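You operate a simulated robot arm through the tools that you are given. There is no shell and no other tool.

You are at the controls of a simulated robot arm. One attempt, no reset.

## Task
Run both thread rings down their studs and back up; set each blue lever to its result.
Fine: GOOD if the ring goes down to the plate, HOLD if it jams on the way.

The check looks at the end state, three seconds after you hand in, the way a careful person would. Anything else that was tipped, shoved, dropped, spilled or broken makes it a failure.

## Robot
A 6-joint arm with a two-finger parallel gripper, fixed in place. Base frame: the origin is at the foot of the arm, x ahead of it, y to its left, z up; the work surface is at about z = 0. Lengths are in mm, angles in degrees, forces in N, time in s.
With the tool pointing down near the work surface it reaches from about 140 to 580 mm from the base axis. Its first joint turns from -66.0 to 66.0 degrees. Payload 2.1 kg.
The tool frame sits at the grasp point between the pads (the TCP): z along the fingers, y along the line on which they close. The tips reach 30 mm beyond it. The gripper opens to 94 mm. The fingers are 28 mm wide and 10 mm thick; the gripper's body (50 by 96 mm) begins 55 mm behind the TCP.
Orientation is that of the tool frame in the base frame, as a unit quaternion [x, y, z, w]. With the fingers straight down and closing along the base's y, the tool's x points along the base's -x, its y along +y and its z along -z.

## Interface
- The arm moves only by the tool drive_tool. Its argument "targets" is a list of rows, each a list of 3 entries, a list of its own where there are three numbers: the closure, from 0 (fully open) to 1 (shut), then the shift along the tool's x, y, z in mm, then the turn, a rotation vector about the tool's x, y, z in degrees. In form: [[hand, [tx, ty, tz], [wx, wy, wz]], ...]. A call has 1 to 20 rows; each row shifts and turns the commanded pose from where the row before left it, along the tool's axes as they then stand. Each row takes 0.2 s and may step no farther than 50 mm and 8.6 degrees from the row before; otherwise, or with a gripper value out of range, the whole call is refused. A pose out of reach is approached as far as the arm can. The call stops where the force on the tool passes 40 N (or 10 N more than at its start, if that is more) or the arm is blocked; 0.2 s more then pass. Each finger travels about 72 mm/s and halts on what it meets, pressing with about 41 N; the grip force reading is that of the motor and also rises with nothing between the fingers. The clock runs only during rows and for 0.2 s after the last one: add rows that do not move to give the fingers time. The reply holds the time, the measured pose of the TCP, the force on the tool along the base axes, the opening and the grip force, in the units named above and with some noise, with the torque about the TCP (base axes, N m) and any sound that the robot's microphone picked up.
- Cameras (640 x 400 px; columns grow to the right, rows downward): "scene" is fixed at [71.1, -382.1, 495.6]; the picture's right is [0.62, -0.78, 0.00], its down [-0.36, -0.28, -0.89] and it looks along [0.70, 0.55, -0.46] (base axes); focal length 355 px, centre (320, 200). "wrist" rides on the gripper at [76, 14, -102] in the tool frame; the picture's right is [-0.18, 0.98, 0.00], its down [-0.75, -0.14, -0.64] and it looks along [-0.63, -0.12, 0.77] (tool axes); focal length 243 px, centre (320, 200). There is no depth. A picture from a camera that has moved, and an enlarged one, comes with that camera's place and axes in the base frame and with its lens.
- get_image(camera): a new picture of that camera. No time passes.
- zoom(camera, box): a new picture of the part [left, top, right, bottom] of that camera's present view, enlarged. No time passes.
- sign_off(): hands the job in; it is judged then, once.

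Places have to be worked out from the pictures, the camera data and where the tool is seen. Open the gripper and draw the arm clear of the work before you hand the job in, unless the task says otherwise.

The tools are called after ">>>" as name(argument=value, ...) on one line, values as JSON. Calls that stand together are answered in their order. drive_tool: Moves the arm, as the interface text tells. Its arguments: {"type":"object","properties":{"targets":{"type":"array","items":{"type":"array"}}},"required":["targets"]} The other tools are called the same way: get_image (camera) takes a picture; zoom (camera, box) takes an enlarged picture of a part of a camera's view; sign_off () hands the job in.

At the start:

```text
time: 0.0
position: [291.5, -26.9, 324.4]
tool_rot: [0.0, 1.0, 0.0, 0.0]
contact_force: [-0.4, 0.1, -0.4]
wrist_torque: [-0.01, -0.02, -0.02]
gripper_width: 94.0
finger_force: 0.0
```

scene: 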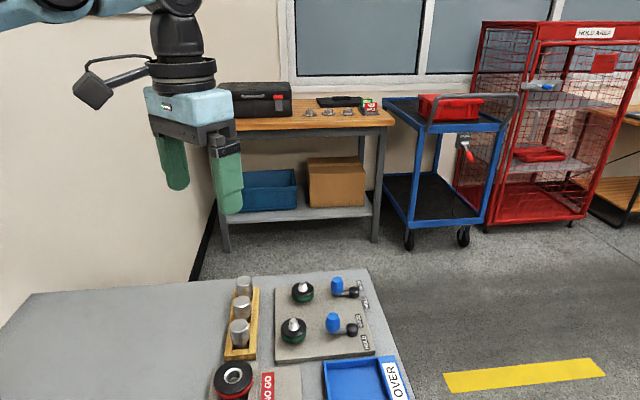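
wrist: 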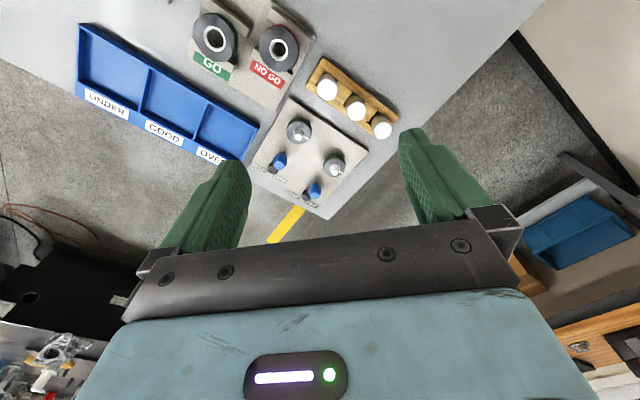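

I start by enlarging the area with the plate, studs and levers in both views.

>>> zoom(camera="scene", box=[200, 250, 420, 400])

>>> zoom(camera="wrist", box=[230, 80, 390, 220])

>>> zoom(camera="scene", box=[265, 265, 385, 365])

```text
2.67 times, centred on (310, 325) of scene
camera zoom: at [71.1, -382.1, 495.6], right [0.62, -0.78, 0.0], down [-0.36, -0.28, -0.89], along [0.7, 0.55, -0.46], focal length 948 px, centre (347, -133)
```

zoom: 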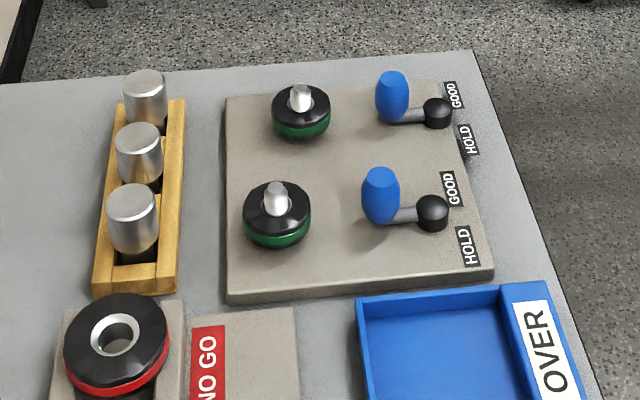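

```text
2.86 times, centred on (310, 150) of wrist
camera zoom: at [214.4, -11.6, 427.3], right [0.18, 0.98, 0.0], down [0.75, -0.14, 0.64], along [0.63, -0.12, -0.77], focal length 693 px, centre (349, 343)
```

zoom: 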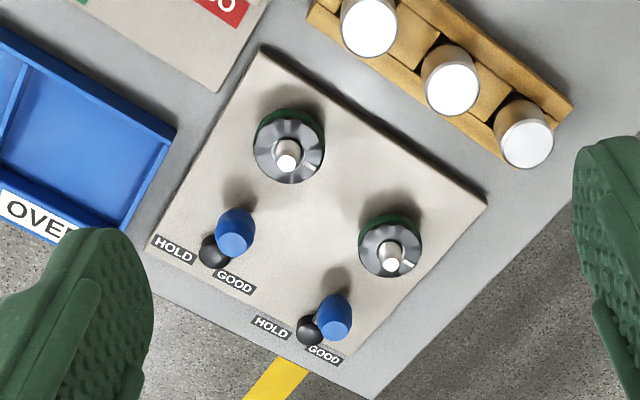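

```text
4.00 times, centred on (325, 315) of scene
camera zoom: at [71.1, -382.1, 495.6], right [0.62, -0.78, 0.0], down [-0.36, -0.28, -0.89], along [0.7, 0.55, -0.46], focal length 1421 px, centre (300, -260)
```

zoom: 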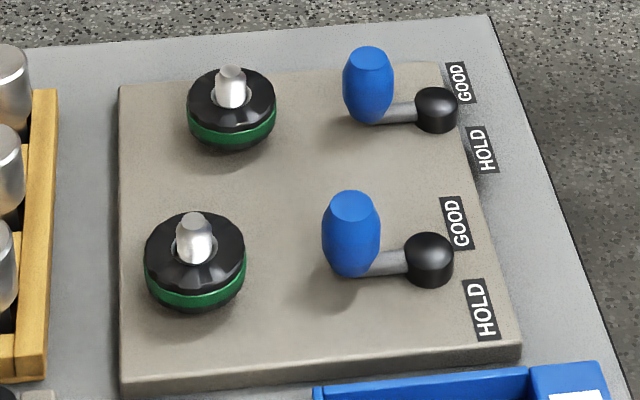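

Triangulating both views puts stud A's tip near (382,-80,52) and stud B's near (462,-31,50). The rings are about 42 mm across, and the lever hubs are near (451,-152) and (530,-103). I'll move above stud A at a safe height for a closer look.

>>> drive_tool(targets=[[0, [-18.1, -10.6, 38], [0, 0, 0]], [0, [-18.1, -10.6, 38], [0, 0, 0]], [0, [-18.1, -10.6, 38], [0, 0, 0]], [0, [-18.1, -10.6, 38], [0, 0, 0]], [0, [-18.1, -10.6, 38], [0, 0, 0]], [0, [0, 0, 0], [0, 0, 0]]])

>>> get_image(camera="wrist")

>>> get_image(camera="scene")

```text
time: 1.4
position: [382.9, -79.4, 134.3]
tool_rot: [-0.001, 1.0, -0.001, 0.0]
contact_force: [-0.1, 0.0, 0.8]
wrist_torque: [0.0, -0.01, -0.03]
gripper_width: 94.0
finger_force: 0.1
```

```text
taken
camera wrist: at [306.2, -65.1, 236.4], right [0.18, 0.98, 0.0], down [0.75, -0.14, 0.64], along [0.63, -0.12, -0.77], focal length 243 px, centre (320, 200)
```

wrist: 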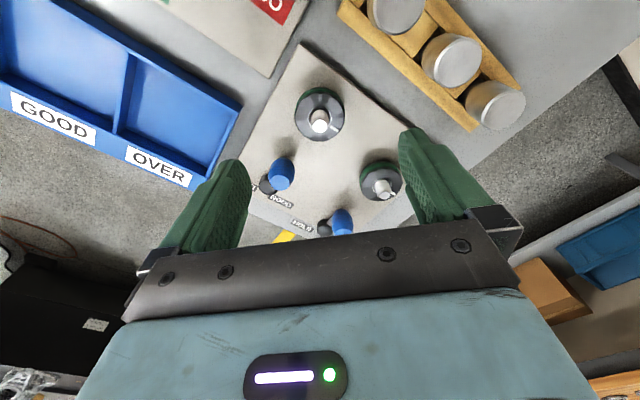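

```text
taken
```

scene: 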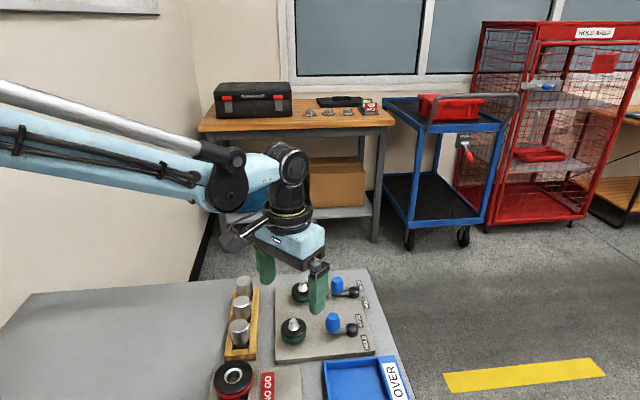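

The wrist view confirms stud A at about (383,-80). I'll zoom in on ring A, ring B and the levers.

>>> zoom(camera="wrist", box=[270, 70, 370, 150])

>>> zoom(camera="wrist", box=[240, 145, 420, 245])

>>> zoom(camera="scene", box=[265, 295, 325, 355])

```text
5.00 times, centred on (320, 110) of wrist
camera zoom: at [306.2, -65.1, 236.4], right [0.18, 0.98, 0.0], down [0.75, -0.14, 0.64], along [0.63, -0.12, -0.77], focal length 1213 px, centre (320, 650)
```

zoom: 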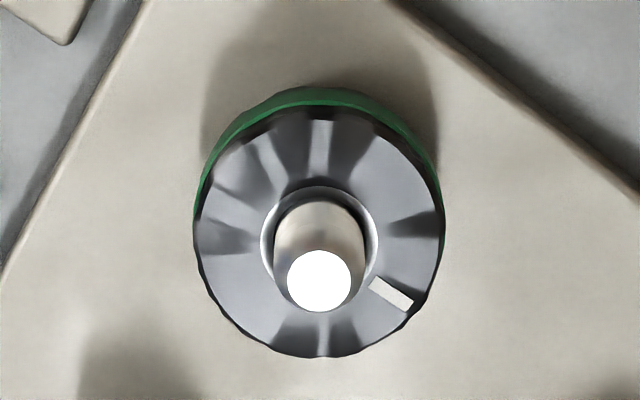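

```text
3.56 times, centred on (330, 195) of wrist
camera zoom: at [306.2, -65.1, 236.4], right [0.18, 0.98, 0.0], down [0.75, -0.14, 0.64], along [0.63, -0.12, -0.77], focal length 863 px, centre (284, 218)
```

zoom: 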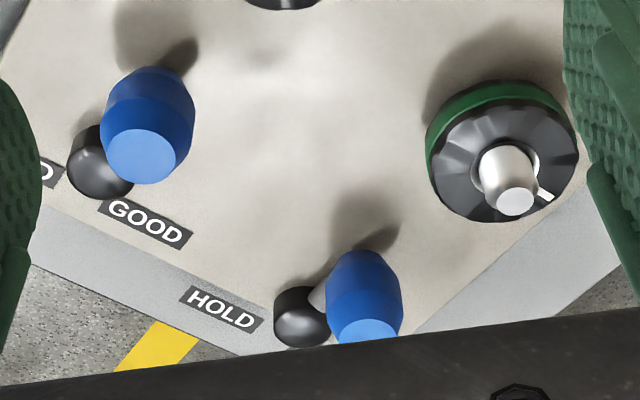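

```text
6.67 times, centred on (295, 325) of scene
camera zoom: at [71.1, -382.1, 495.6], right [0.62, -0.78, 0.0], down [-0.36, -0.28, -0.89], along [0.7, 0.55, -0.46], focal length 2369 px, centre (487, -633)
```

zoom: 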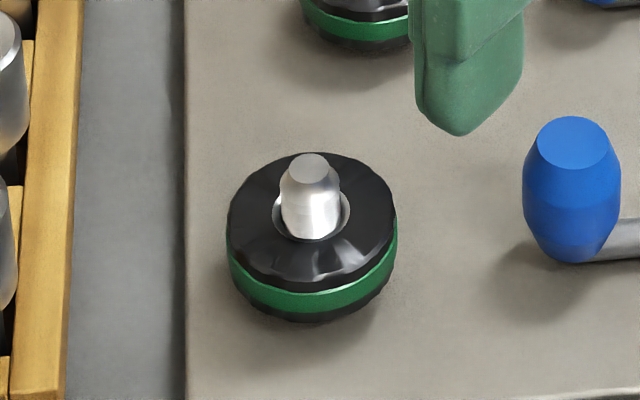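

Ring A's top is at z≈31, the stud tip at z≈50 and the plate at z≈10. I'll part-close to about 60 mm and pre-rotate counter-clockwise by 86°, so there is range for a clockwise stroke.

>>> drive_tool(targets=[[0.36, [0, 0, 0], [0, 0, -8.6]], [0.36, [0, 0, 0], [0, 0, -8.6]], [0.36, [0, 0, 0], [0, 0, -8.6]], [0.36, [0, 0, 0], [0, 0, -8.6]], [0.36, [0, 0, 0], [0, 0, -8.6]], [0.36, [0, 0, 0], [0, 0, -8.6]], [0.36, [0, 0, 0], [0, 0, -8.6]], [0.36, [0, 0, 0], [0, 0, -8.6]], [0.36, [0, 0, 0], [0, 0, -8.6]], [0.36, [0, 0, 0], [0, 0, -8.6]], [0.36, [0, 0, 0], [0, 0, 0]]])

>>> get_image(camera="wrist")

>>> get_image(camera="scene")

```text
time: 3.8
position: [381.9, -80.7, 135.0]
tool_rot: [-0.683, 0.73, 0.0, 0.0]
contact_force: [-0.4, 0.1, -0.3]
wrist_torque: [0.03, -0.03, -0.02]
gripper_width: 60.1
finger_force: 0.1
```

```text
taken
camera wrist: at [361.6, -153.9, 237.5], right [-0.97, 0.25, 0.0], down [0.19, 0.74, 0.64], along [0.16, 0.62, -0.77], focal length 243 px, centre (320, 200)
```

wrist: 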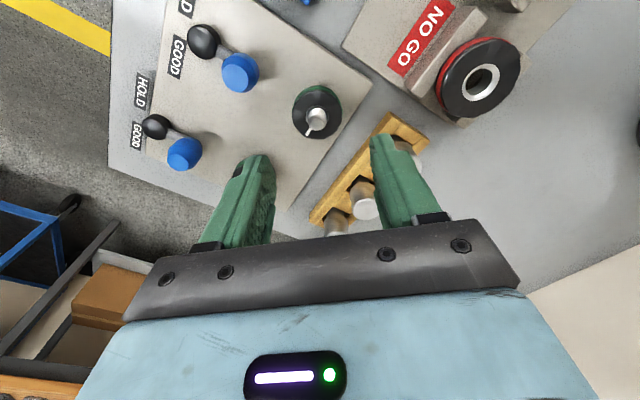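

```text
taken
```

scene: 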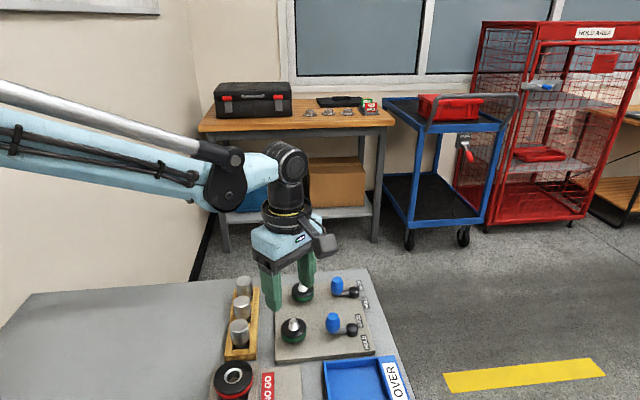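

The pre-rotation went cleanly and the fingers straddle stud A's axis along base x. I'll descend to TCP z≈45, so the tips are at z≈15, with the fingers still open.

>>> drive_tool(targets=[[0.36, [0, 0, 35], [0, 0, 0]], [0.36, [0, 0, 30], [0, 0, 0]], [0.36, [0, 0, 15], [0, 0, 0]], [0.36, [0, 0, 9], [0, 0, 0]], [0.36, [0, 0, 0], [0, 0, 0]]])

>>> get_image(camera="wrist")

>>> zoom(camera="scene", box=[245, 275, 345, 375])

```text
time: 5.0
position: [382.2, -80.7, 45.3]
tool_rot: [-0.682, 0.731, 0.001, 0.001]
contact_force: [-0.1, 0.1, 0.5]
wrist_torque: [0.0, -0.01, 0.0]
gripper_width: 60.2
finger_force: 0.2
```

```text
taken
camera wrist: at [361.7, -154.5, 147.8], right [-0.97, 0.25, 0.0], down [0.19, 0.74, 0.64], along [0.16, 0.62, -0.77], focal length 243 px, centre (320, 200)
```

wrist: 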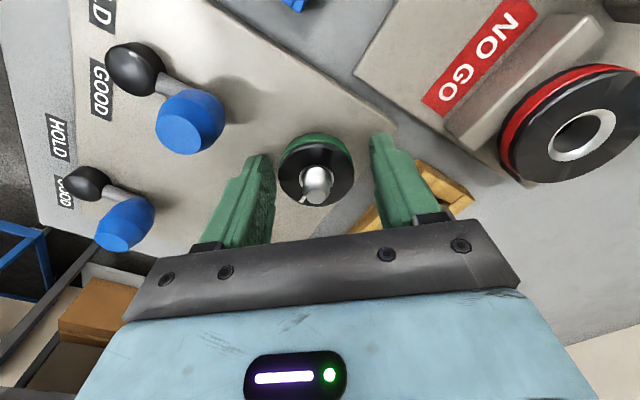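

```text
4.00 times, centred on (295, 325) of scene
camera zoom: at [71.1, -382.1, 495.6], right [0.62, -0.78, 0.0], down [-0.36, -0.28, -0.89], along [0.7, 0.55, -0.46], focal length 1421 px, centre (420, -300)
```

zoom: 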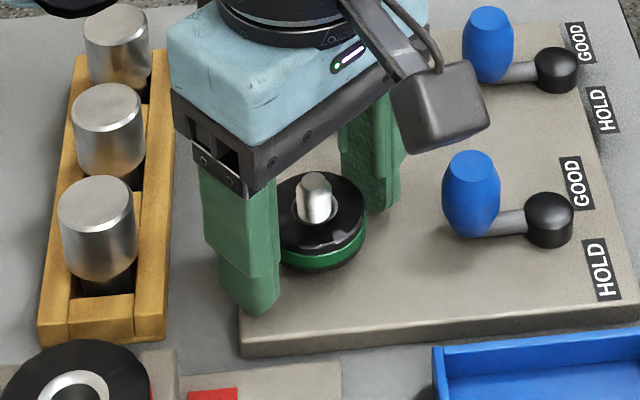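

The fingers straddle the ring and are clear of the plate. I'll close on the ring, then turn a short way clockwise (about 26°) to feel the thread.

>>> drive_tool(targets=[[0.6, [0, 0, 0], [0, 0, 0]], [0.6, [0, 0, 0], [0, 0, 0]], [0.6, [0, 0, 0], [0, 0, 0]], [0.6, [0, 0, 0], [0, 0, 8.6]], [0.6, [0, 0, 0], [0, 0, 8.6]], [0.6, [0, 0, 0], [0, 0, 8.6]], [0.6, [0, 0, 0], [0, 0, 0]]])

>>> zoom(camera="wrist", box=[240, 100, 400, 220])

>>> zoom(camera="scene", box=[265, 295, 325, 355])

```text
time: 6.6
position: [380.6, -80.5, 45.5]
tool_rot: [-0.501, 0.866, 0.0, 0.0]
contact_force: [11.4, -7.5, -5.3]
wrist_torque: [-0.09, -0.06, -0.02]
gripper_width: 45.7
finger_force: 6.9
```

```text
3.33 times, centred on (320, 160) of wrist
camera zoom: at [330.4, -138.2, 148.5], right [-0.76, 0.65, 0.0], down [0.5, 0.58, 0.64], along [0.42, 0.49, -0.77], focal length 809 px, centre (320, 333)
```

zoom: 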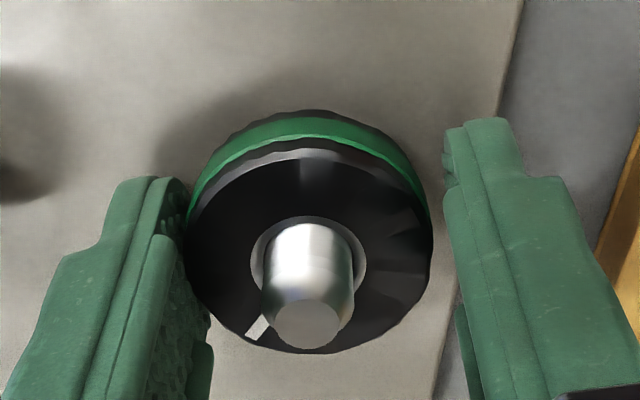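

```text
6.67 times, centred on (295, 325) of scene
camera zoom: at [71.1, -382.1, 495.6], right [0.62, -0.78, 0.0], down [-0.36, -0.28, -0.89], along [0.7, 0.55, -0.46], focal length 2369 px, centre (487, -633)
```

zoom: 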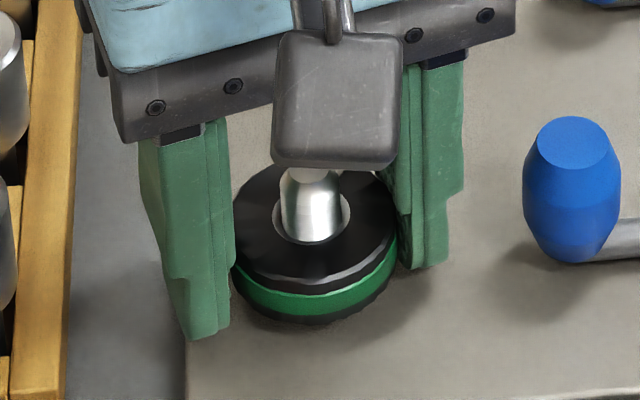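

The ring's mark turned with the tool, by roughly −27°. The width still reads 45.7 with a one-sided side load, so I'll squeeze harder with no motion to see where the fingers settle.

>>> drive_tool(targets=[[0.8, [0, 0, 0], [0, 0, 0]], [0.8, [0, 0, 0], [0, 0, 0]], [0.8, [0, 0, 0], [0, 0, 0]]])

>>> zoom(camera="wrist", box=[240, 100, 400, 220])

```text
time: 7.4
position: [383.1, -81.7, 46.2]
tool_rot: [-0.502, 0.865, -0.004, 0.002]
contact_force: [29.4, -20.2, -7.2]
wrist_torque: [-0.4, 0.45, -0.03]
gripper_width: 40.8
finger_force: 45.3
```

```text
3.33 times, centred on (320, 160) of wrist
camera zoom: at [331.4, -138.8, 148.4], right [-0.76, 0.65, -0.01], down [0.49, 0.59, 0.64], along [0.42, 0.49, -0.77], focal length 809 px, centre (320, 333)
```

zoom: 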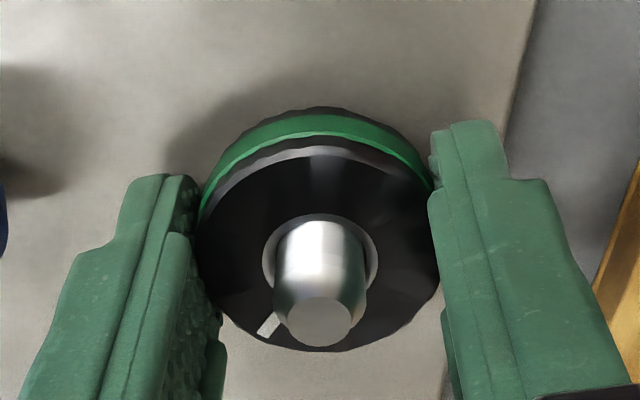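

Both fingers now bear on the ring at width 40.8, and the arm is being pulled sideways along −tool y. I'll shift the command about 2.5 mm that way to centre on the stud.

>>> drive_tool(targets=[[0.8, [0, -1.3, 0], [0, 0, 0]], [0.8, [0, -1.2, 0], [0, 0, 0]], [0.8, [0, 0, 0], [0, 0, 0]], [0.8, [0, 0, 0], [0, 0, 0]]])

```text
time: 8.4
position: [382.0, -82.0, 46.3]
tool_rot: [-0.502, 0.865, 0.0, 0.0]
contact_force: [1.1, -15.9, -4.4]
wrist_torque: [0.34, -0.75, -0.01]
gripper_width: 41.0
finger_force: 45.4
```

The x load is gone, but −16 N remains in y. I'll shift about 1.2 mm toward −y and recheck.

>>> drive_tool(targets=[[0.8, [1.0, -0.6, 0], [0, 0, 0]], [0.8, [0, 0, 0], [0, 0, 0]], [0.8, [0, 0, 0], [0, 0, 0]]])

```text
time: 9.2
position: [382.0, -81.7, 46.6]
tool_rot: [-0.502, 0.865, 0.002, 0.0]
contact_force: [-1.6, 6.5, -2.0]
wrist_torque: [-1.03, 0.7, 0.01]
gripper_width: 41.1
finger_force: 45.3
```

It's centred well enough now. I'll turn 69° clockwise without z motion and read the vertical force and torque to find the pitch.

>>> drive_tool(targets=[[0.8, [0, 0, 0], [0, 0, 8.6]], [0.8, [0, 0, 0], [0, 0, 8.6]], [0.8, [0, 0, 0], [0, 0, 8.6]], [0.8, [0, 0, 0], [0, 0, 8.6]], [0.8, [0, 0, 0], [0, 0, 8.6]], [0.8, [0, 0, 0], [0, 0, 8.6]], [0.8, [0, 0, 0], [0, 0, 8.6]], [0.8, [0, 0, 0], [0, 0, 8.6]], [0.8, [0, 0, 0], [0, 0, 0]]])

>>> zoom(camera="wrist", box=[240, 100, 400, 220])

>>> zoom(camera="scene", box=[265, 295, 325, 355])

```text
time: 10.5
position: [381.9, -81.0, 45.8]
tool_rot: [-0.117, 0.993, 0.001, 0.0]
contact_force: [0.9, 0.4, -12.6]
wrist_torque: [-0.06, 0.26, 0.04]
gripper_width: 40.7
finger_force: 44.8
stopped in row 6: the force on the tool passed its limit at 41 N (the readings are from after the stop); the commanded pose is now the measured one
```

```text
3.33 times, centred on (320, 160) of wrist
camera zoom: at [305.2, -83.9, 147.4], right [-0.05, 1.0, 0.0], down [0.77, 0.04, 0.64], along [0.64, 0.03, -0.77], focal length 809 px, centre (320, 333)
```

zoom: 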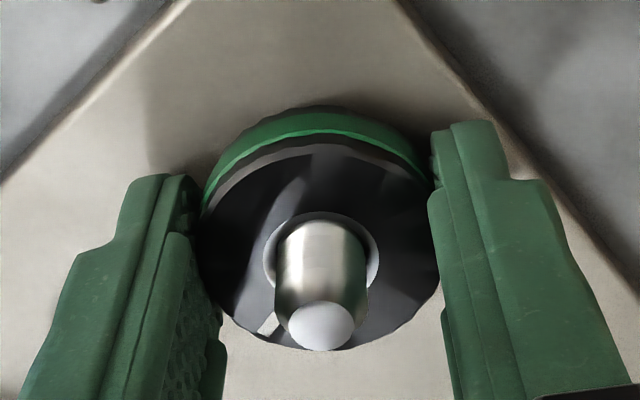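

```text
6.67 times, centred on (295, 325) of scene
camera zoom: at [71.2, -382.1, 495.5], right [0.62, -0.78, 0.0], down [-0.36, -0.28, -0.89], along [0.7, 0.55, -0.46], focal length 2369 px, centre (487, -633)
```

zoom: 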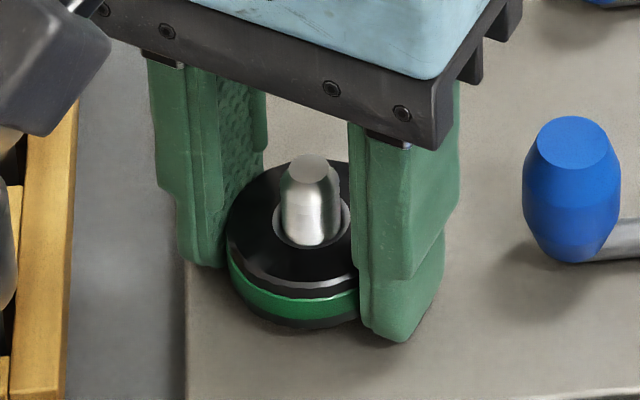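

The stop at 41 N looks vertical: the ring is descending and dragging the pads, roughly 2 mm for 73°, so the thread is coarse. I'll continue clockwise with about 0.2 mm of descent per row.

>>> drive_tool(targets=[[0.8, [0, 0, 0.4], [0, 0, 0]], [0.8, [0, 0, 0.2], [0, 0, 8.6]], [0.8, [0, 0, 0.2], [0, 0, 8.6]], [0.8, [0, 0, 0.2], [0, 0, 8.6]], [0.8, [0, 0, 0.2], [0, 0, 8.6]], [0.8, [0, 0, 0], [0, 0, 0]]])

```text
time: 11.9
position: [382.2, -80.5, 43.0]
tool_rot: [0.183, 0.983, 0.001, -0.001]
contact_force: [-3.4, 3.5, -29.6]
wrist_torque: [-0.24, -0.38, 0.09]
gripper_width: 40.9
finger_force: 45.9
```

The ring is pulling the tool down faster than I followed, about 0.045 mm per degree. Before more turning I'll check the gap under the ring.

>>> zoom(camera="scene", box=[265, 295, 325, 355])

>>> zoom(camera="wrist", box=[240, 100, 400, 220])

```text
6.67 times, centred on (295, 325) of scene
camera zoom: at [71.2, -382.1, 495.5], right [0.62, -0.78, 0.0], down [-0.36, -0.28, -0.89], along [0.7, 0.55, -0.46], focal length 2369 px, centre (487, -633)
```

zoom: 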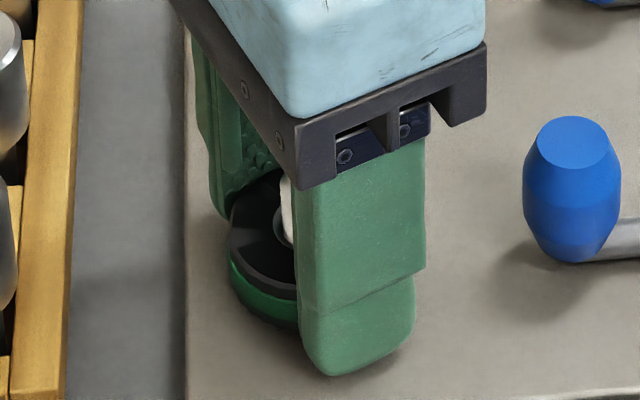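

```text
3.33 times, centred on (320, 160) of wrist
camera zoom: at [316.8, -39.0, 146.6], right [0.53, 0.85, 0.0], down [0.65, -0.41, 0.64], along [0.54, -0.34, -0.77], focal length 809 px, centre (320, 333)
```

zoom: 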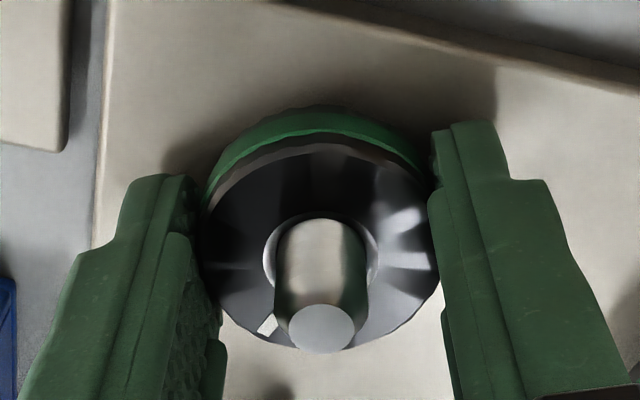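

The mark stays fixed relative to the gripper, so the grip isn't slipping. To keep the tips off the plate I'll release, rise a little, rotate back 120° and regrip higher.

>>> drive_tool(targets=[[0.36, [0, 0, 0], [0, 0, 0]], [0.36, [0, 0, 0], [0, 0, 0]], [0.36, [0, 0, -2], [0, 0, -8.6]], [0.36, [0, 0, 0], [0, 0, -8.6]], [0.36, [0, 0, 0], [0, 0, -8.6]], [0.36, [0, 0, 0], [0, 0, -8.6]], [0.36, [0, 0, 0], [0, 0, -8.6]], [0.36, [0, 0, 0], [0, 0, -8.6]], [0.36, [0, 0, 0], [0, 0, -8.6]], [0.36, [0, 0, 0], [0, 0, -8.6]], [0.36, [0, 0, 0], [0, 0, -8.6]], [0.36, [0, 0, 0], [0, 0, -8.6]], [0.36, [0, 0, 0], [0, 0, -8.6]], [0.36, [0, 0, 0], [0, 0, -8.6]], [0.36, [0, 0, 0], [0, 0, -8.6]], [0.36, [0, 0, 0], [0, 0, -8.6]], [0.36, [0, 0, 0], [0, 0, 0]]])

>>> zoom(camera="wrist", box=[240, 100, 400, 220])

>>> zoom(camera="scene", box=[265, 295, 325, 355])

```text
time: 15.5
position: [382.4, -81.9, 45.7]
tool_rot: [0.763, -0.646, -0.001, 0.0]
contact_force: [-0.4, 0.9, -0.4]
wrist_torque: [-0.01, -0.01, 0.01]
gripper_width: 59.9
finger_force: 0.1
```

```text
3.33 times, centred on (320, 160) of wrist
camera zoom: at [381.2, -158.0, 148.6], right [-1.0, 0.02, 0.0], down [0.02, 0.77, 0.64], along [0.01, 0.64, -0.77], focal length 809 px, centre (320, 333)
```

zoom: 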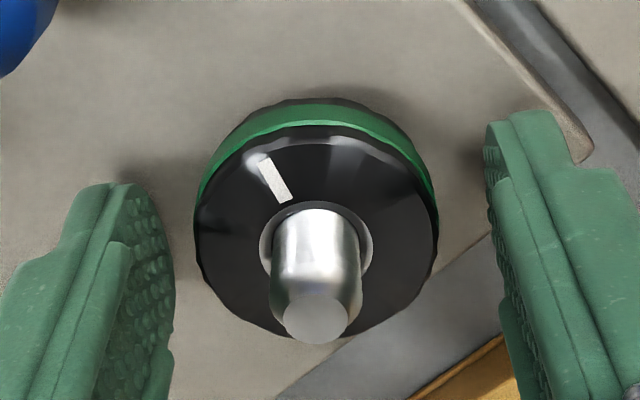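

```text
6.67 times, centred on (295, 325) of scene
camera zoom: at [71.1, -382.1, 495.6], right [0.62, -0.78, 0.0], down [-0.36, -0.28, -0.89], along [0.7, 0.55, -0.46], focal length 2369 px, centre (487, -633)
```

zoom: 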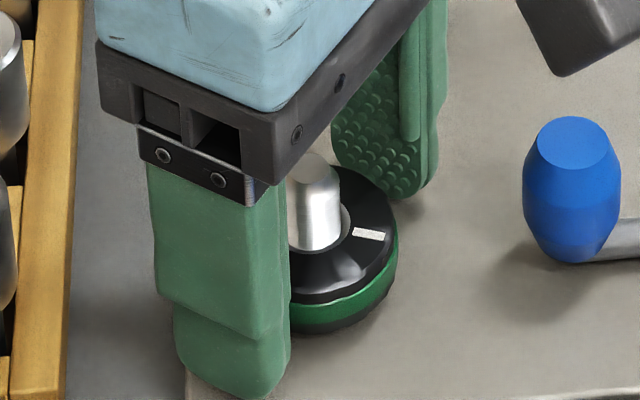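

The ring has gone down about 4 mm so far with 107° turned, so the lead is about 13 mm per turn. It looks centred in the gripper, so I'll close again and check the side load.

>>> drive_tool(targets=[[0.7, [0, 0, 0], [0, 0, 0]], [0.7, [0, 0, 0], [0, 0, 0]], [0.8, [0, 0, 0], [0, 0, 0]], [0.8, [0, 0, 0], [0, 0, 0]]])

```text
time: 16.5
position: [384.5, -80.2, 46.9]
tool_rot: [0.763, -0.647, 0.0, -0.002]
contact_force: [13.5, 1.3, -2.9]
wrist_torque: [0.11, -0.21, -0.03]
gripper_width: 41.1
finger_force: 45.3
```

There is a moderate 13 N pull along +x. I'll correct 0.9 mm in −tool y and turn clockwise 6 rows with 0.3 mm of descent each.

>>> drive_tool(targets=[[0.8, [0, -0.9, 0], [0, 0, 0]], [0.8, [0, 0, 0.3], [0, 0, 8.6]], [0.8, [0, 0, 0.3], [0, 0, 8.6]], [0.8, [0, 0, 0.3], [0, 0, 8.6]], [0.8, [0, 0, 0.3], [0, 0, 8.6]], [0.8, [0, 0, 0.3], [0, 0, 8.6]], [0.8, [0, 0, 0.3], [0, 0, 8.6]], [0.8, [0, 0, 0], [0, 0, 0]]])

>>> zoom(camera="scene", box=[265, 295, 325, 355])

>>> zoom(camera="wrist", box=[240, 100, 400, 220])

```text
time: 18.3
position: [382.7, -81.8, 44.0]
tool_rot: [-0.404, 0.915, 0.002, -0.001]
contact_force: [-7.3, -4.6, 1.2]
wrist_torque: [0.47, -0.39, -0.02]
gripper_width: 41.2
finger_force: 45.2
```

```text
6.67 times, centred on (295, 325) of scene
camera zoom: at [71.1, -382.1, 495.6], right [0.62, -0.78, 0.0], down [-0.36, -0.28, -0.89], along [0.7, 0.55, -0.46], focal length 2369 px, centre (487, -633)
```

zoom: 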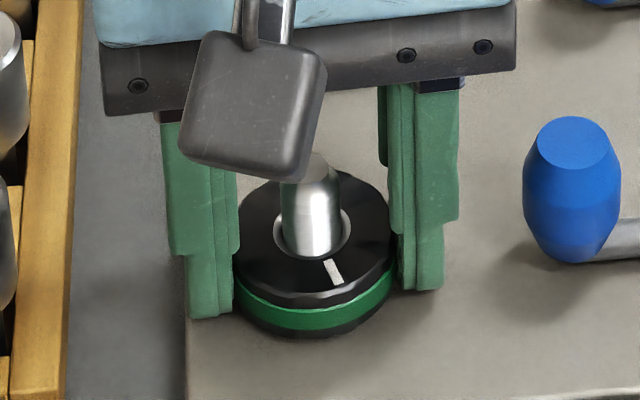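

```text
3.33 times, centred on (320, 160) of wrist
camera zoom: at [321.5, -126.9, 146.9], right [-0.6, 0.8, 0.0], down [0.61, 0.46, 0.64], along [0.51, 0.39, -0.77], focal length 809 px, centre (320, 333)
```

zoom: 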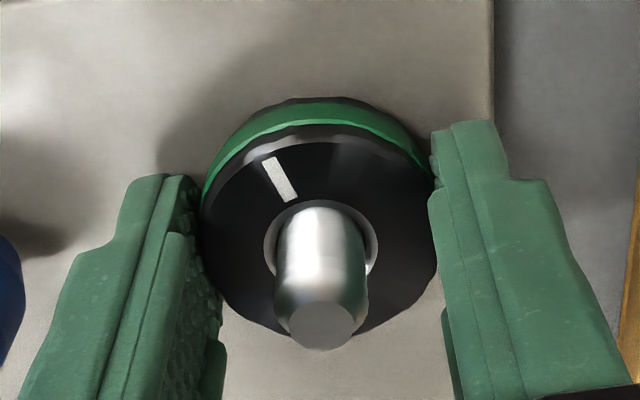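

The vertical force is now balanced (1 N), and the ring is about 5 mm down after 159°. I'll continue clockwise in short steps.

>>> drive_tool(targets=[[0.8, [0, 0, 0.27], [0, 0, 8.6]], [0.8, [0, 0, 0.27], [0, 0, 8.6]], [0.8, [0, 0, 0.27], [0, 0, 8.6]], [0.8, [0, 0, 0.27], [0, 0, 8.6]], [0.8, [0, 0, 0.27], [0, 0, 8.6]], [0.8, [0, 0, 0], [0, 0, 0]]])

>>> zoom(camera="scene", box=[265, 295, 325, 355])

>>> zoom(camera="wrist", box=[240, 100, 400, 220])

```text
time: 19.7
position: [382.8, -80.3, 42.3]
tool_rot: [-0.041, 0.999, 0.001, 0.0]
contact_force: [-7.7, 3.2, 7.3]
wrist_torque: [-0.15, -0.29, -0.03]
gripper_width: 41.3
finger_force: 44.9
```

```text
6.67 times, centred on (295, 325) of scene
camera zoom: at [71.1, -382.1, 495.6], right [0.62, -0.78, 0.0], down [-0.36, -0.28, -0.89], along [0.7, 0.55, -0.46], focal length 2369 px, centre (487, -633)
```

zoom: 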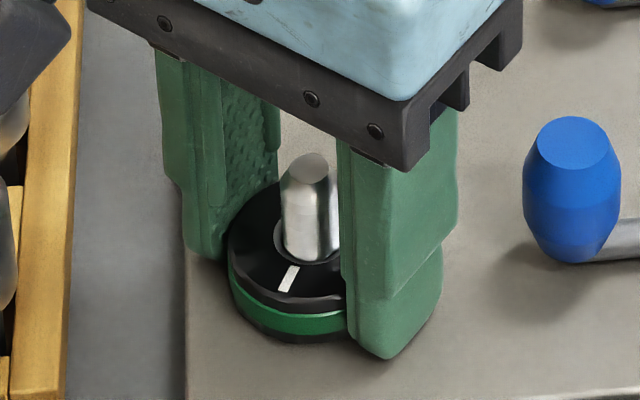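

```text
3.33 times, centred on (320, 160) of wrist
camera zoom: at [306.0, -72.2, 145.2], right [0.1, 0.99, 0.0], down [0.76, -0.08, 0.64], along [0.64, -0.06, -0.77], focal length 809 px, centre (320, 333)
```

zoom: 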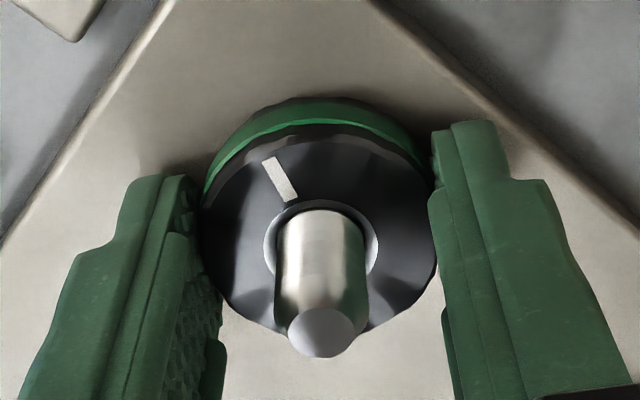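

About 202° turned and 6.5 mm down, with roughly 3 mm left to the plate. The tips are near z=12, so I'll release, rise 3 mm, rotate back 86° and regrip.

>>> drive_tool(targets=[[0.36, [0, 0, 0], [0, 0, 0]], [0.36, [0, 0, 0], [0, 0, 0]], [0.36, [0, 0, -3], [0, 0, -8.6]], [0.36, [0, 0, 0], [0, 0, -8.6]], [0.36, [0, 0, 0], [0, 0, -8.6]], [0.36, [0, 0, 0], [0, 0, -8.6]], [0.36, [0, 0, 0], [0, 0, -8.6]], [0.36, [0, 0, 0], [0, 0, -8.6]], [0.36, [0, 0, 0], [0, 0, -8.6]], [0.36, [0, 0, 0], [0, 0, -8.6]], [0.36, [0, 0, 0], [0, 0, -8.6]], [0.36, [0, 0, 0], [0, 0, -8.6]], [0.36, [0, 0, 0], [0, 0, 0]], [0.7, [0, 0, 0], [0, 0, 0]], [0.7, [0, 0, 0], [0, 0, 0]], [0.8, [0, 0, 0], [0, 0, 0]], [0.8, [0, 0, 0], [0, 0, 0]]])

>>> zoom(camera="scene", box=[265, 295, 325, 355])

>>> zoom(camera="wrist", box=[240, 100, 400, 220])

```text
time: 23.3
position: [383.3, -79.3, 45.2]
tool_rot: [0.712, -0.702, 0.0, 0.0]
contact_force: [2.6, 0.8, -0.5]
wrist_torque: [-0.07, -0.46, -0.01]
gripper_width: 41.0
finger_force: 45.2
```

```text
6.67 times, centred on (295, 325) of scene
camera zoom: at [71.1, -382.1, 495.6], right [0.62, -0.78, 0.0], down [-0.36, -0.28, -0.89], along [0.7, 0.55, -0.46], focal length 2369 px, centre (487, -633)
```

zoom: 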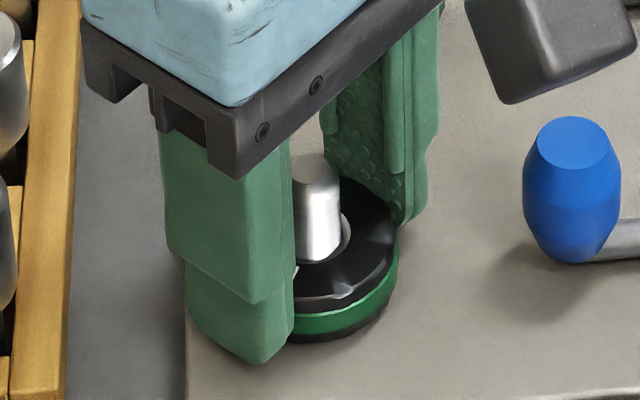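

```text
3.33 times, centred on (320, 160) of wrist
camera zoom: at [370.0, -155.6, 147.9], right [-0.99, 0.17, 0.0], down [0.13, 0.75, 0.64], along [0.11, 0.63, -0.77], focal length 809 px, centre (320, 333)
```

zoom: 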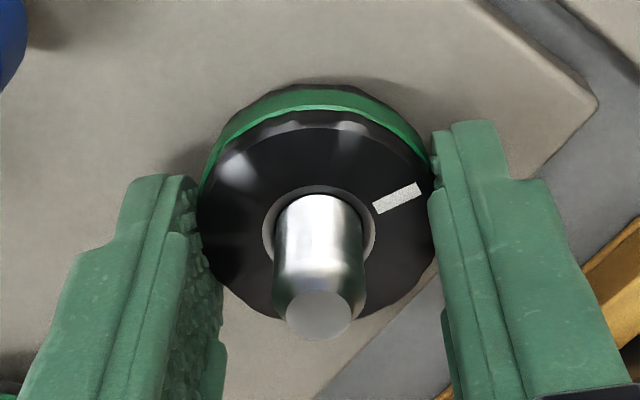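

Clean regrip with almost no side load, though the ring sits low on the pads. I'll continue clockwise, with descent matched at 0.27 mm per row.

>>> drive_tool(targets=[[0.8, [0, 0, 0.27], [0, 0, 8.6]], [0.8, [0, 0, 0.27], [0, 0, 8.6]], [0.8, [0, 0, 0.27], [0, 0, 8.6]], [0.8, [0, 0, 0.27], [0, 0, 8.6]], [0.8, [0, 0, 0.27], [0, 0, 8.6]], [0.8, [0, 0, 0.27], [0, 0, 8.6]], [0.8, [0, 0, 0], [0, 0, 0]]])

>>> zoom(camera="scene", box=[265, 295, 325, 355])

>>> zoom(camera="wrist", box=[240, 100, 400, 220])

```text
time: 24.9
position: [383.1, -81.3, 44.0]
tool_rot: [-0.336, 0.942, 0.001, -0.001]
contact_force: [1.4, -0.7, 0.7]
wrist_torque: [-0.28, -0.2, 0.56]
gripper_width: 41.1
finger_force: 45.4
```

```text
6.67 times, centred on (295, 325) of scene
camera zoom: at [71.1, -382.1, 495.6], right [0.62, -0.78, 0.0], down [-0.36, -0.28, -0.89], along [0.7, 0.55, -0.46], focal length 2369 px, centre (487, -633)
```

zoom: 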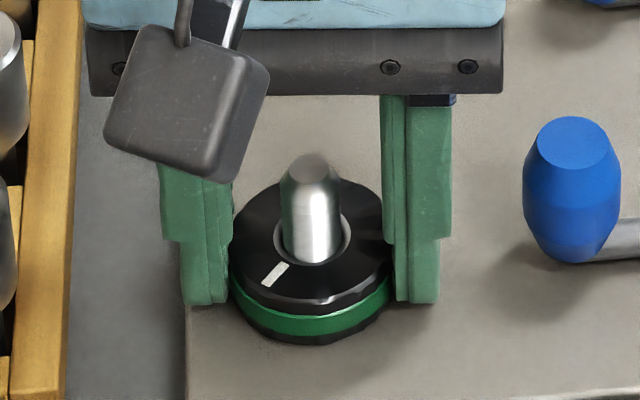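

```text
3.33 times, centred on (320, 160) of wrist
camera zoom: at [315.1, -116.9, 146.4], right [-0.48, 0.88, 0.0], down [0.67, 0.36, 0.64], along [0.56, 0.31, -0.77], focal length 809 px, centre (320, 333)
```

zoom: 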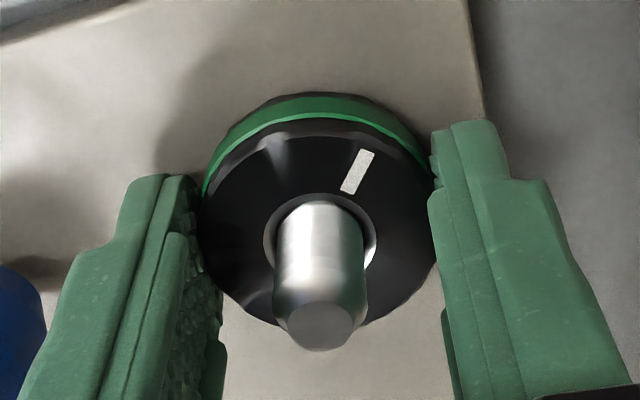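

Torque about z has risen to 0.56 N·m and the mark slipped in the grip. The ring stopped after roughly 230° in total. I need to see whether it's on the plate or still above it.

>>> zoom(camera="scene", box=[280, 325, 310, 345])

>>> zoom(camera="scene", box=[270, 330, 340, 370])

```text
16.00 times, centred on (295, 335) of scene
camera zoom: at [71.1, -382.1, 495.6], right [0.62, -0.78, 0.0], down [-0.36, -0.28, -0.89], along [0.7, 0.55, -0.46], focal length 5686 px, centre (720, -1960)
```

zoom: 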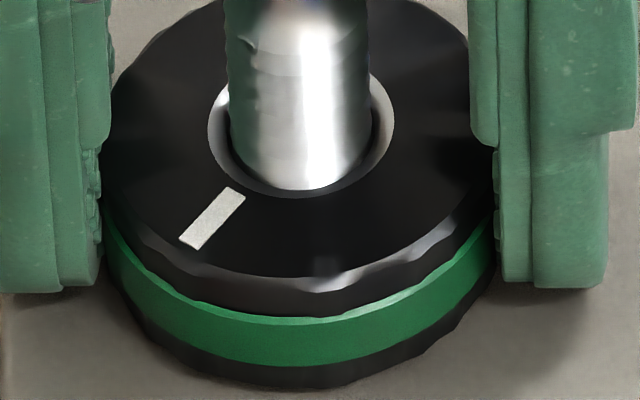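

```text
9.14 times, centred on (305, 350) of scene
camera zoom: at [71.1, -382.1, 495.6], right [0.62, -0.78, 0.0], down [-0.36, -0.28, -0.89], along [0.7, 0.55, -0.46], focal length 3249 px, centre (457, -1171)
```

zoom: 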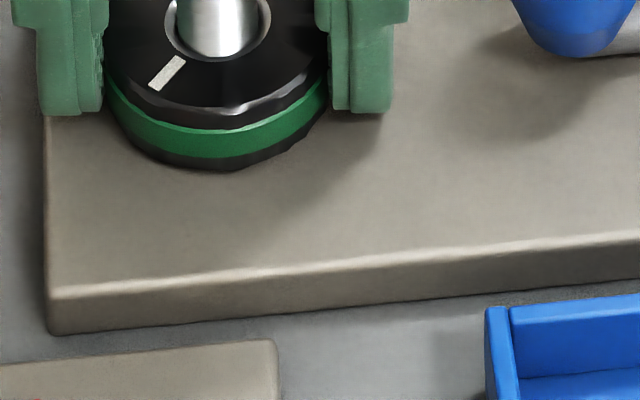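

A hard stop is confirmed, but the fixed camera is too steep to judge a 2–3 mm gap. I'll release, rise to z≈120, back off and tilt the tool to get a low wrist-camera view of the ring.

>>> drive_tool(targets=[[0.36, [0, 0, 0], [0, 0, 0]], [0.36, [0, 0, 0], [0, 0, 0]], [0.36, [0, 0, -40], [0, 0, 0]], [0.36, [0, 0, -36], [0, 0, 0]], [0.36, [0, 0, 0], [0, 0, 8.6]], [0.36, [0, 0, 0], [0, 0, 8.6]], [0.36, [0, 0, 0], [0, 0, 8.6]], [0.36, [0, 0, 0], [0, 0, 8.6]], [0.36, [0, 0, 0], [0, 0, 4.9]], [0.36, [30, 0, 0], [0, 0, 0]], [0.36, [30, 0, 0], [0, 0, 0]], [0.36, [0, 0, 0], [0, -8.6, 0]], [0.36, [0, 0, 0], [0, -8.6, 0]], [0.36, [0, 0, 0], [0, -8.6, 0]], [0.36, [0, 0, 0], [0, -8.6, 0]], [0.36, [0, 0, 0], [0, -8.6, 0]], [0.36, [0, 0, 0], [0, -8.6, 0]], [0.36, [0, 0, 0], [0, 0, 0]]])

>>> get_image(camera="wrist")

>>> get_image(camera="scene")

```text
time: 28.7
position: [322.4, -81.3, 119.2]
tool_rot: [0.001, 0.9, 0.0, 0.436]
contact_force: [-0.1, 0.2, -0.3]
wrist_torque: [-0.01, -0.01, 0.03]
gripper_width: 60.2
finger_force: 0.1
```

```text
taken
camera wrist: at [196.4, -65.3, 123.7], right [0.12, 0.98, 0.15], down [-0.04, -0.14, 0.99], along [0.99, -0.12, 0.02], focal length 243 px, centre (320, 200)
```

wrist: 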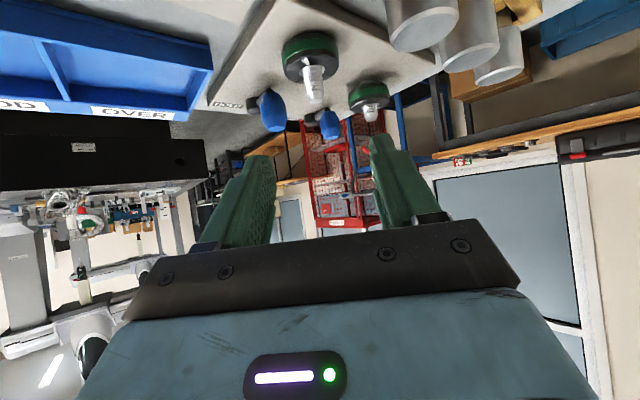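

```text
taken
```

scene: 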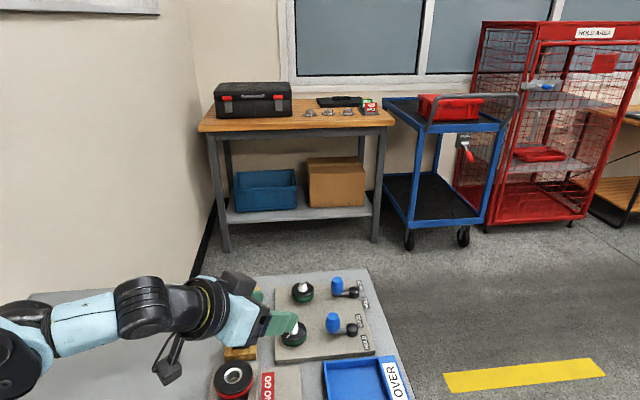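

The low view works. I'll zoom on ring A (lowered) and ring B (not yet moved) for comparison.

>>> zoom(camera="wrist", box=[270, 20, 350, 110])

>>> zoom(camera="wrist", box=[330, 70, 410, 130])

```text
4.44 times, centred on (310, 65) of wrist
camera zoom: at [196.4, -65.3, 123.7], right [0.12, 0.98, 0.15], down [-0.04, -0.14, 0.99], along [0.99, -0.12, 0.02], focal length 1078 px, centre (364, 800)
```

zoom: 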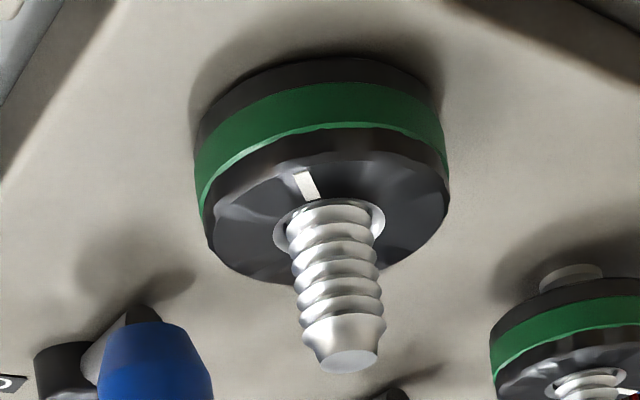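

```text
6.67 times, centred on (370, 100) of wrist
camera zoom: at [196.4, -65.3, 123.7], right [0.12, 0.98, 0.15], down [-0.04, -0.14, 0.99], along [0.99, -0.12, 0.02], focal length 1618 px, centre (-13, 867)
```

zoom: 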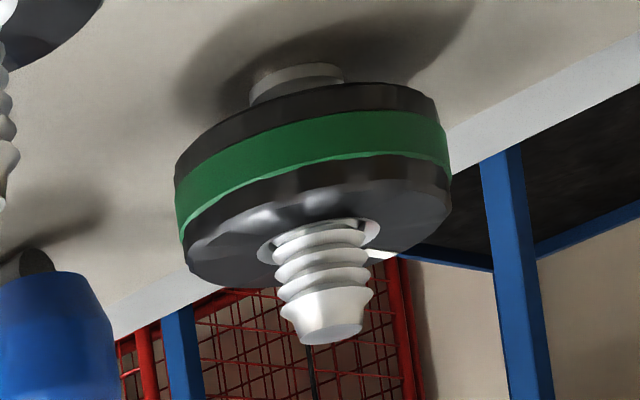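

In this inverted view, ring B clearly hangs above the plate, and ring A looks close to it. I'll narrow the fingers to stay clear of the plugs and lower about 45 mm for a flatter view of ring A's underside.

>>> drive_tool(targets=[[0.57, [0, 0, 0], [0, 0, 0]], [0.57, [11.8, 0, 9.3], [0, 0, 0]], [0.57, [11.8, 0, 9.3], [0, 0, 0]], [0.57, [11.8, 0, 9.3], [0, 0, 0]], [0.57, [0, 0, 0], [0, 0, 0]]])

>>> get_image(camera="wrist")

>>> zoom(camera="wrist", box=[270, 50, 370, 150])

>>> get_image(camera="scene")

```text
time: 29.9
position: [323.3, -79.8, 93.5]
tool_rot: [0.002, 0.9, 0.0, 0.435]
contact_force: [-0.7, -0.1, -0.5]
wrist_torque: [0.01, -0.01, -0.01]
gripper_width: 40.4
finger_force: 0.0
out of reach, approached as far as the arm can: row 3, 4
```

```text
taken
camera wrist: at [196.1, -64.5, 97.1], right [0.12, 0.98, 0.15], down [-0.03, -0.14, 0.99], along [0.99, -0.12, 0.02], focal length 243 px, centre (320, 200)
```

wrist: 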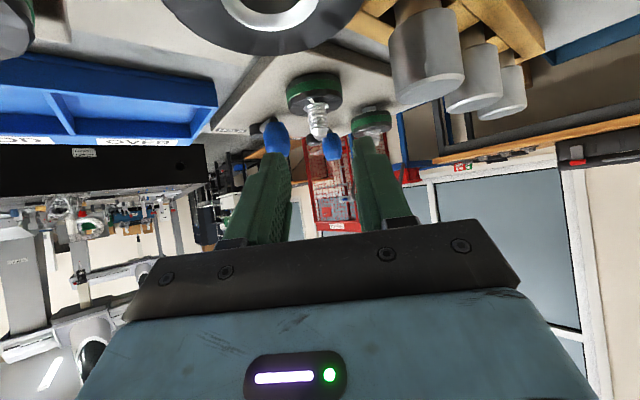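

```text
4.00 times, centred on (320, 100) of wrist
camera zoom: at [196.1, -64.5, 97.1], right [0.12, 0.98, 0.15], down [-0.03, -0.14, 0.99], along [0.99, -0.12, 0.02], focal length 970 px, centre (320, 600)
```

zoom: 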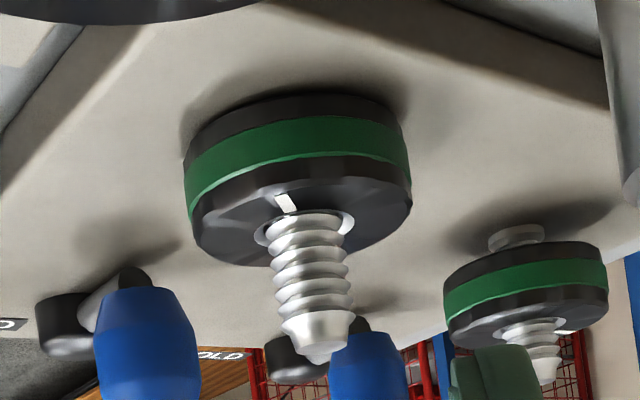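

```text
taken
```

scene: 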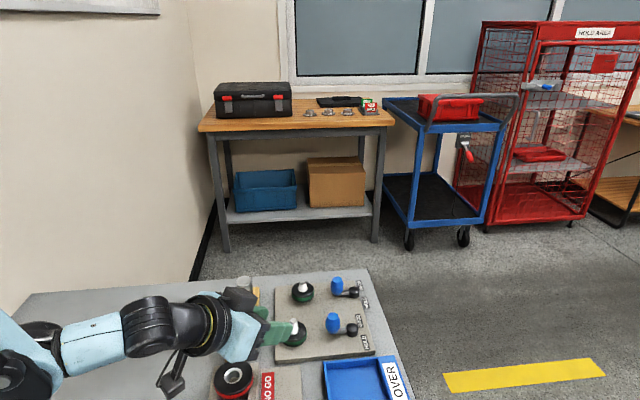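

The arm can't go lower in this pose. I'll enlarge the contact line of ring A in this view.

>>> zoom(camera="wrist", box=[305, 65, 345, 90])

>>> zoom(camera="wrist", box=[285, 60, 345, 100])

>>> zoom(camera="wrist", box=[350, 95, 400, 130])

```text
16.00 times, centred on (325, 78) of wrist
camera zoom: at [196.1, -64.5, 97.1], right [0.12, 0.98, 0.15], down [-0.03, -0.14, 0.99], along [0.99, -0.12, 0.02], focal length 3882 px, centre (240, 2160)
```

zoom: 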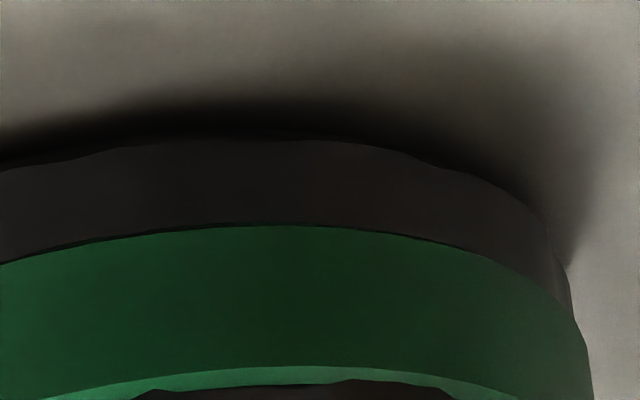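

```text
10.00 times, centred on (315, 80) of wrist
camera zoom: at [196.1, -64.5, 97.1], right [0.12, 0.98, 0.15], down [-0.03, -0.14, 0.99], along [0.99, -0.12, 0.02], focal length 2426 px, centre (370, 1400)
```

zoom: 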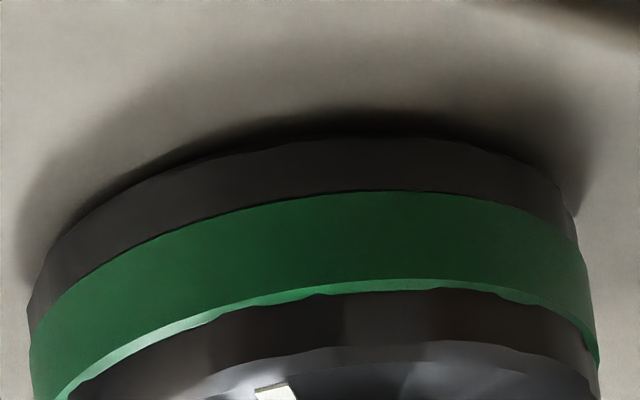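

```text
11.43 times, centred on (375, 112) of wrist
camera zoom: at [196.1, -64.5, 97.1], right [0.12, 0.98, 0.15], down [-0.03, -0.14, 0.99], along [0.99, -0.12, 0.02], focal length 2773 px, centre (-309, 1200)
```

zoom: 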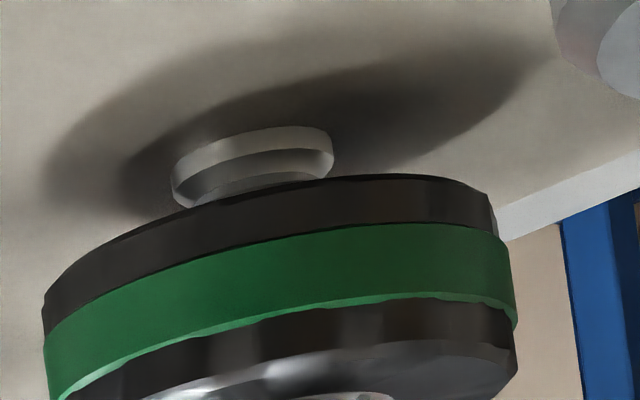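

Ring B shows a small collar at the base of its stud. Ring A shows only a thin dark band beneath, so it's still ambiguous. I'll compare with ring B's travel later. First I'll go back above stud A and wind ring A up.

>>> drive_tool(targets=[[0.57, [-11.8, 0, -9.3], [0, 0, 0]], [0.57, [-11.8, 0, -9.3], [0, 0, 0]], [0.57, [-11.8, 0, -9.3], [0, 0, 0]], [0.36, [0, 0, 0], [0, 8.6, 0]], [0.36, [0, 0, 0], [0, 8.6, 0]], [0.36, [0, 0, 0], [0, 8.6, 0]], [0.36, [0, 0, 0], [0, 8.6, 0]], [0.36, [0, 0, 0], [0, 8.6, 0]], [0.36, [0, 0, 0], [0, 8.6, 0]], [0.36, [-30, 0, 0], [0, 0, 0]], [0.36, [-30, 0, 0], [0, 0, 0]], [0.36, [0, 0, 0], [0, 0, 0]]])

>>> zoom(camera="wrist", box=[240, 60, 400, 180])

```text
time: 32.5
position: [383.1, -81.6, 138.8]
tool_rot: [0.001, 1.0, 0.001, -0.001]
contact_force: [0.4, 0.0, 1.2]
wrist_torque: [0.01, -0.01, -0.01]
gripper_width: 60.2
finger_force: 0.1
```

```text
3.33 times, centred on (320, 120) of wrist
camera zoom: at [308.1, -66.2, 241.3], right [0.19, 0.98, 0.0], down [0.75, -0.14, 0.64], along [0.63, -0.12, -0.77], focal length 809 px, centre (320, 467)
```

zoom: 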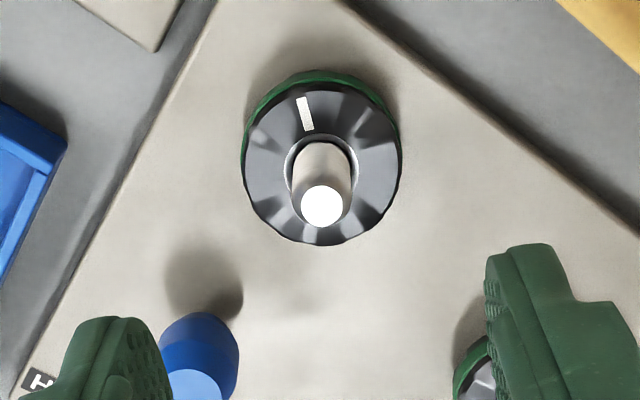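

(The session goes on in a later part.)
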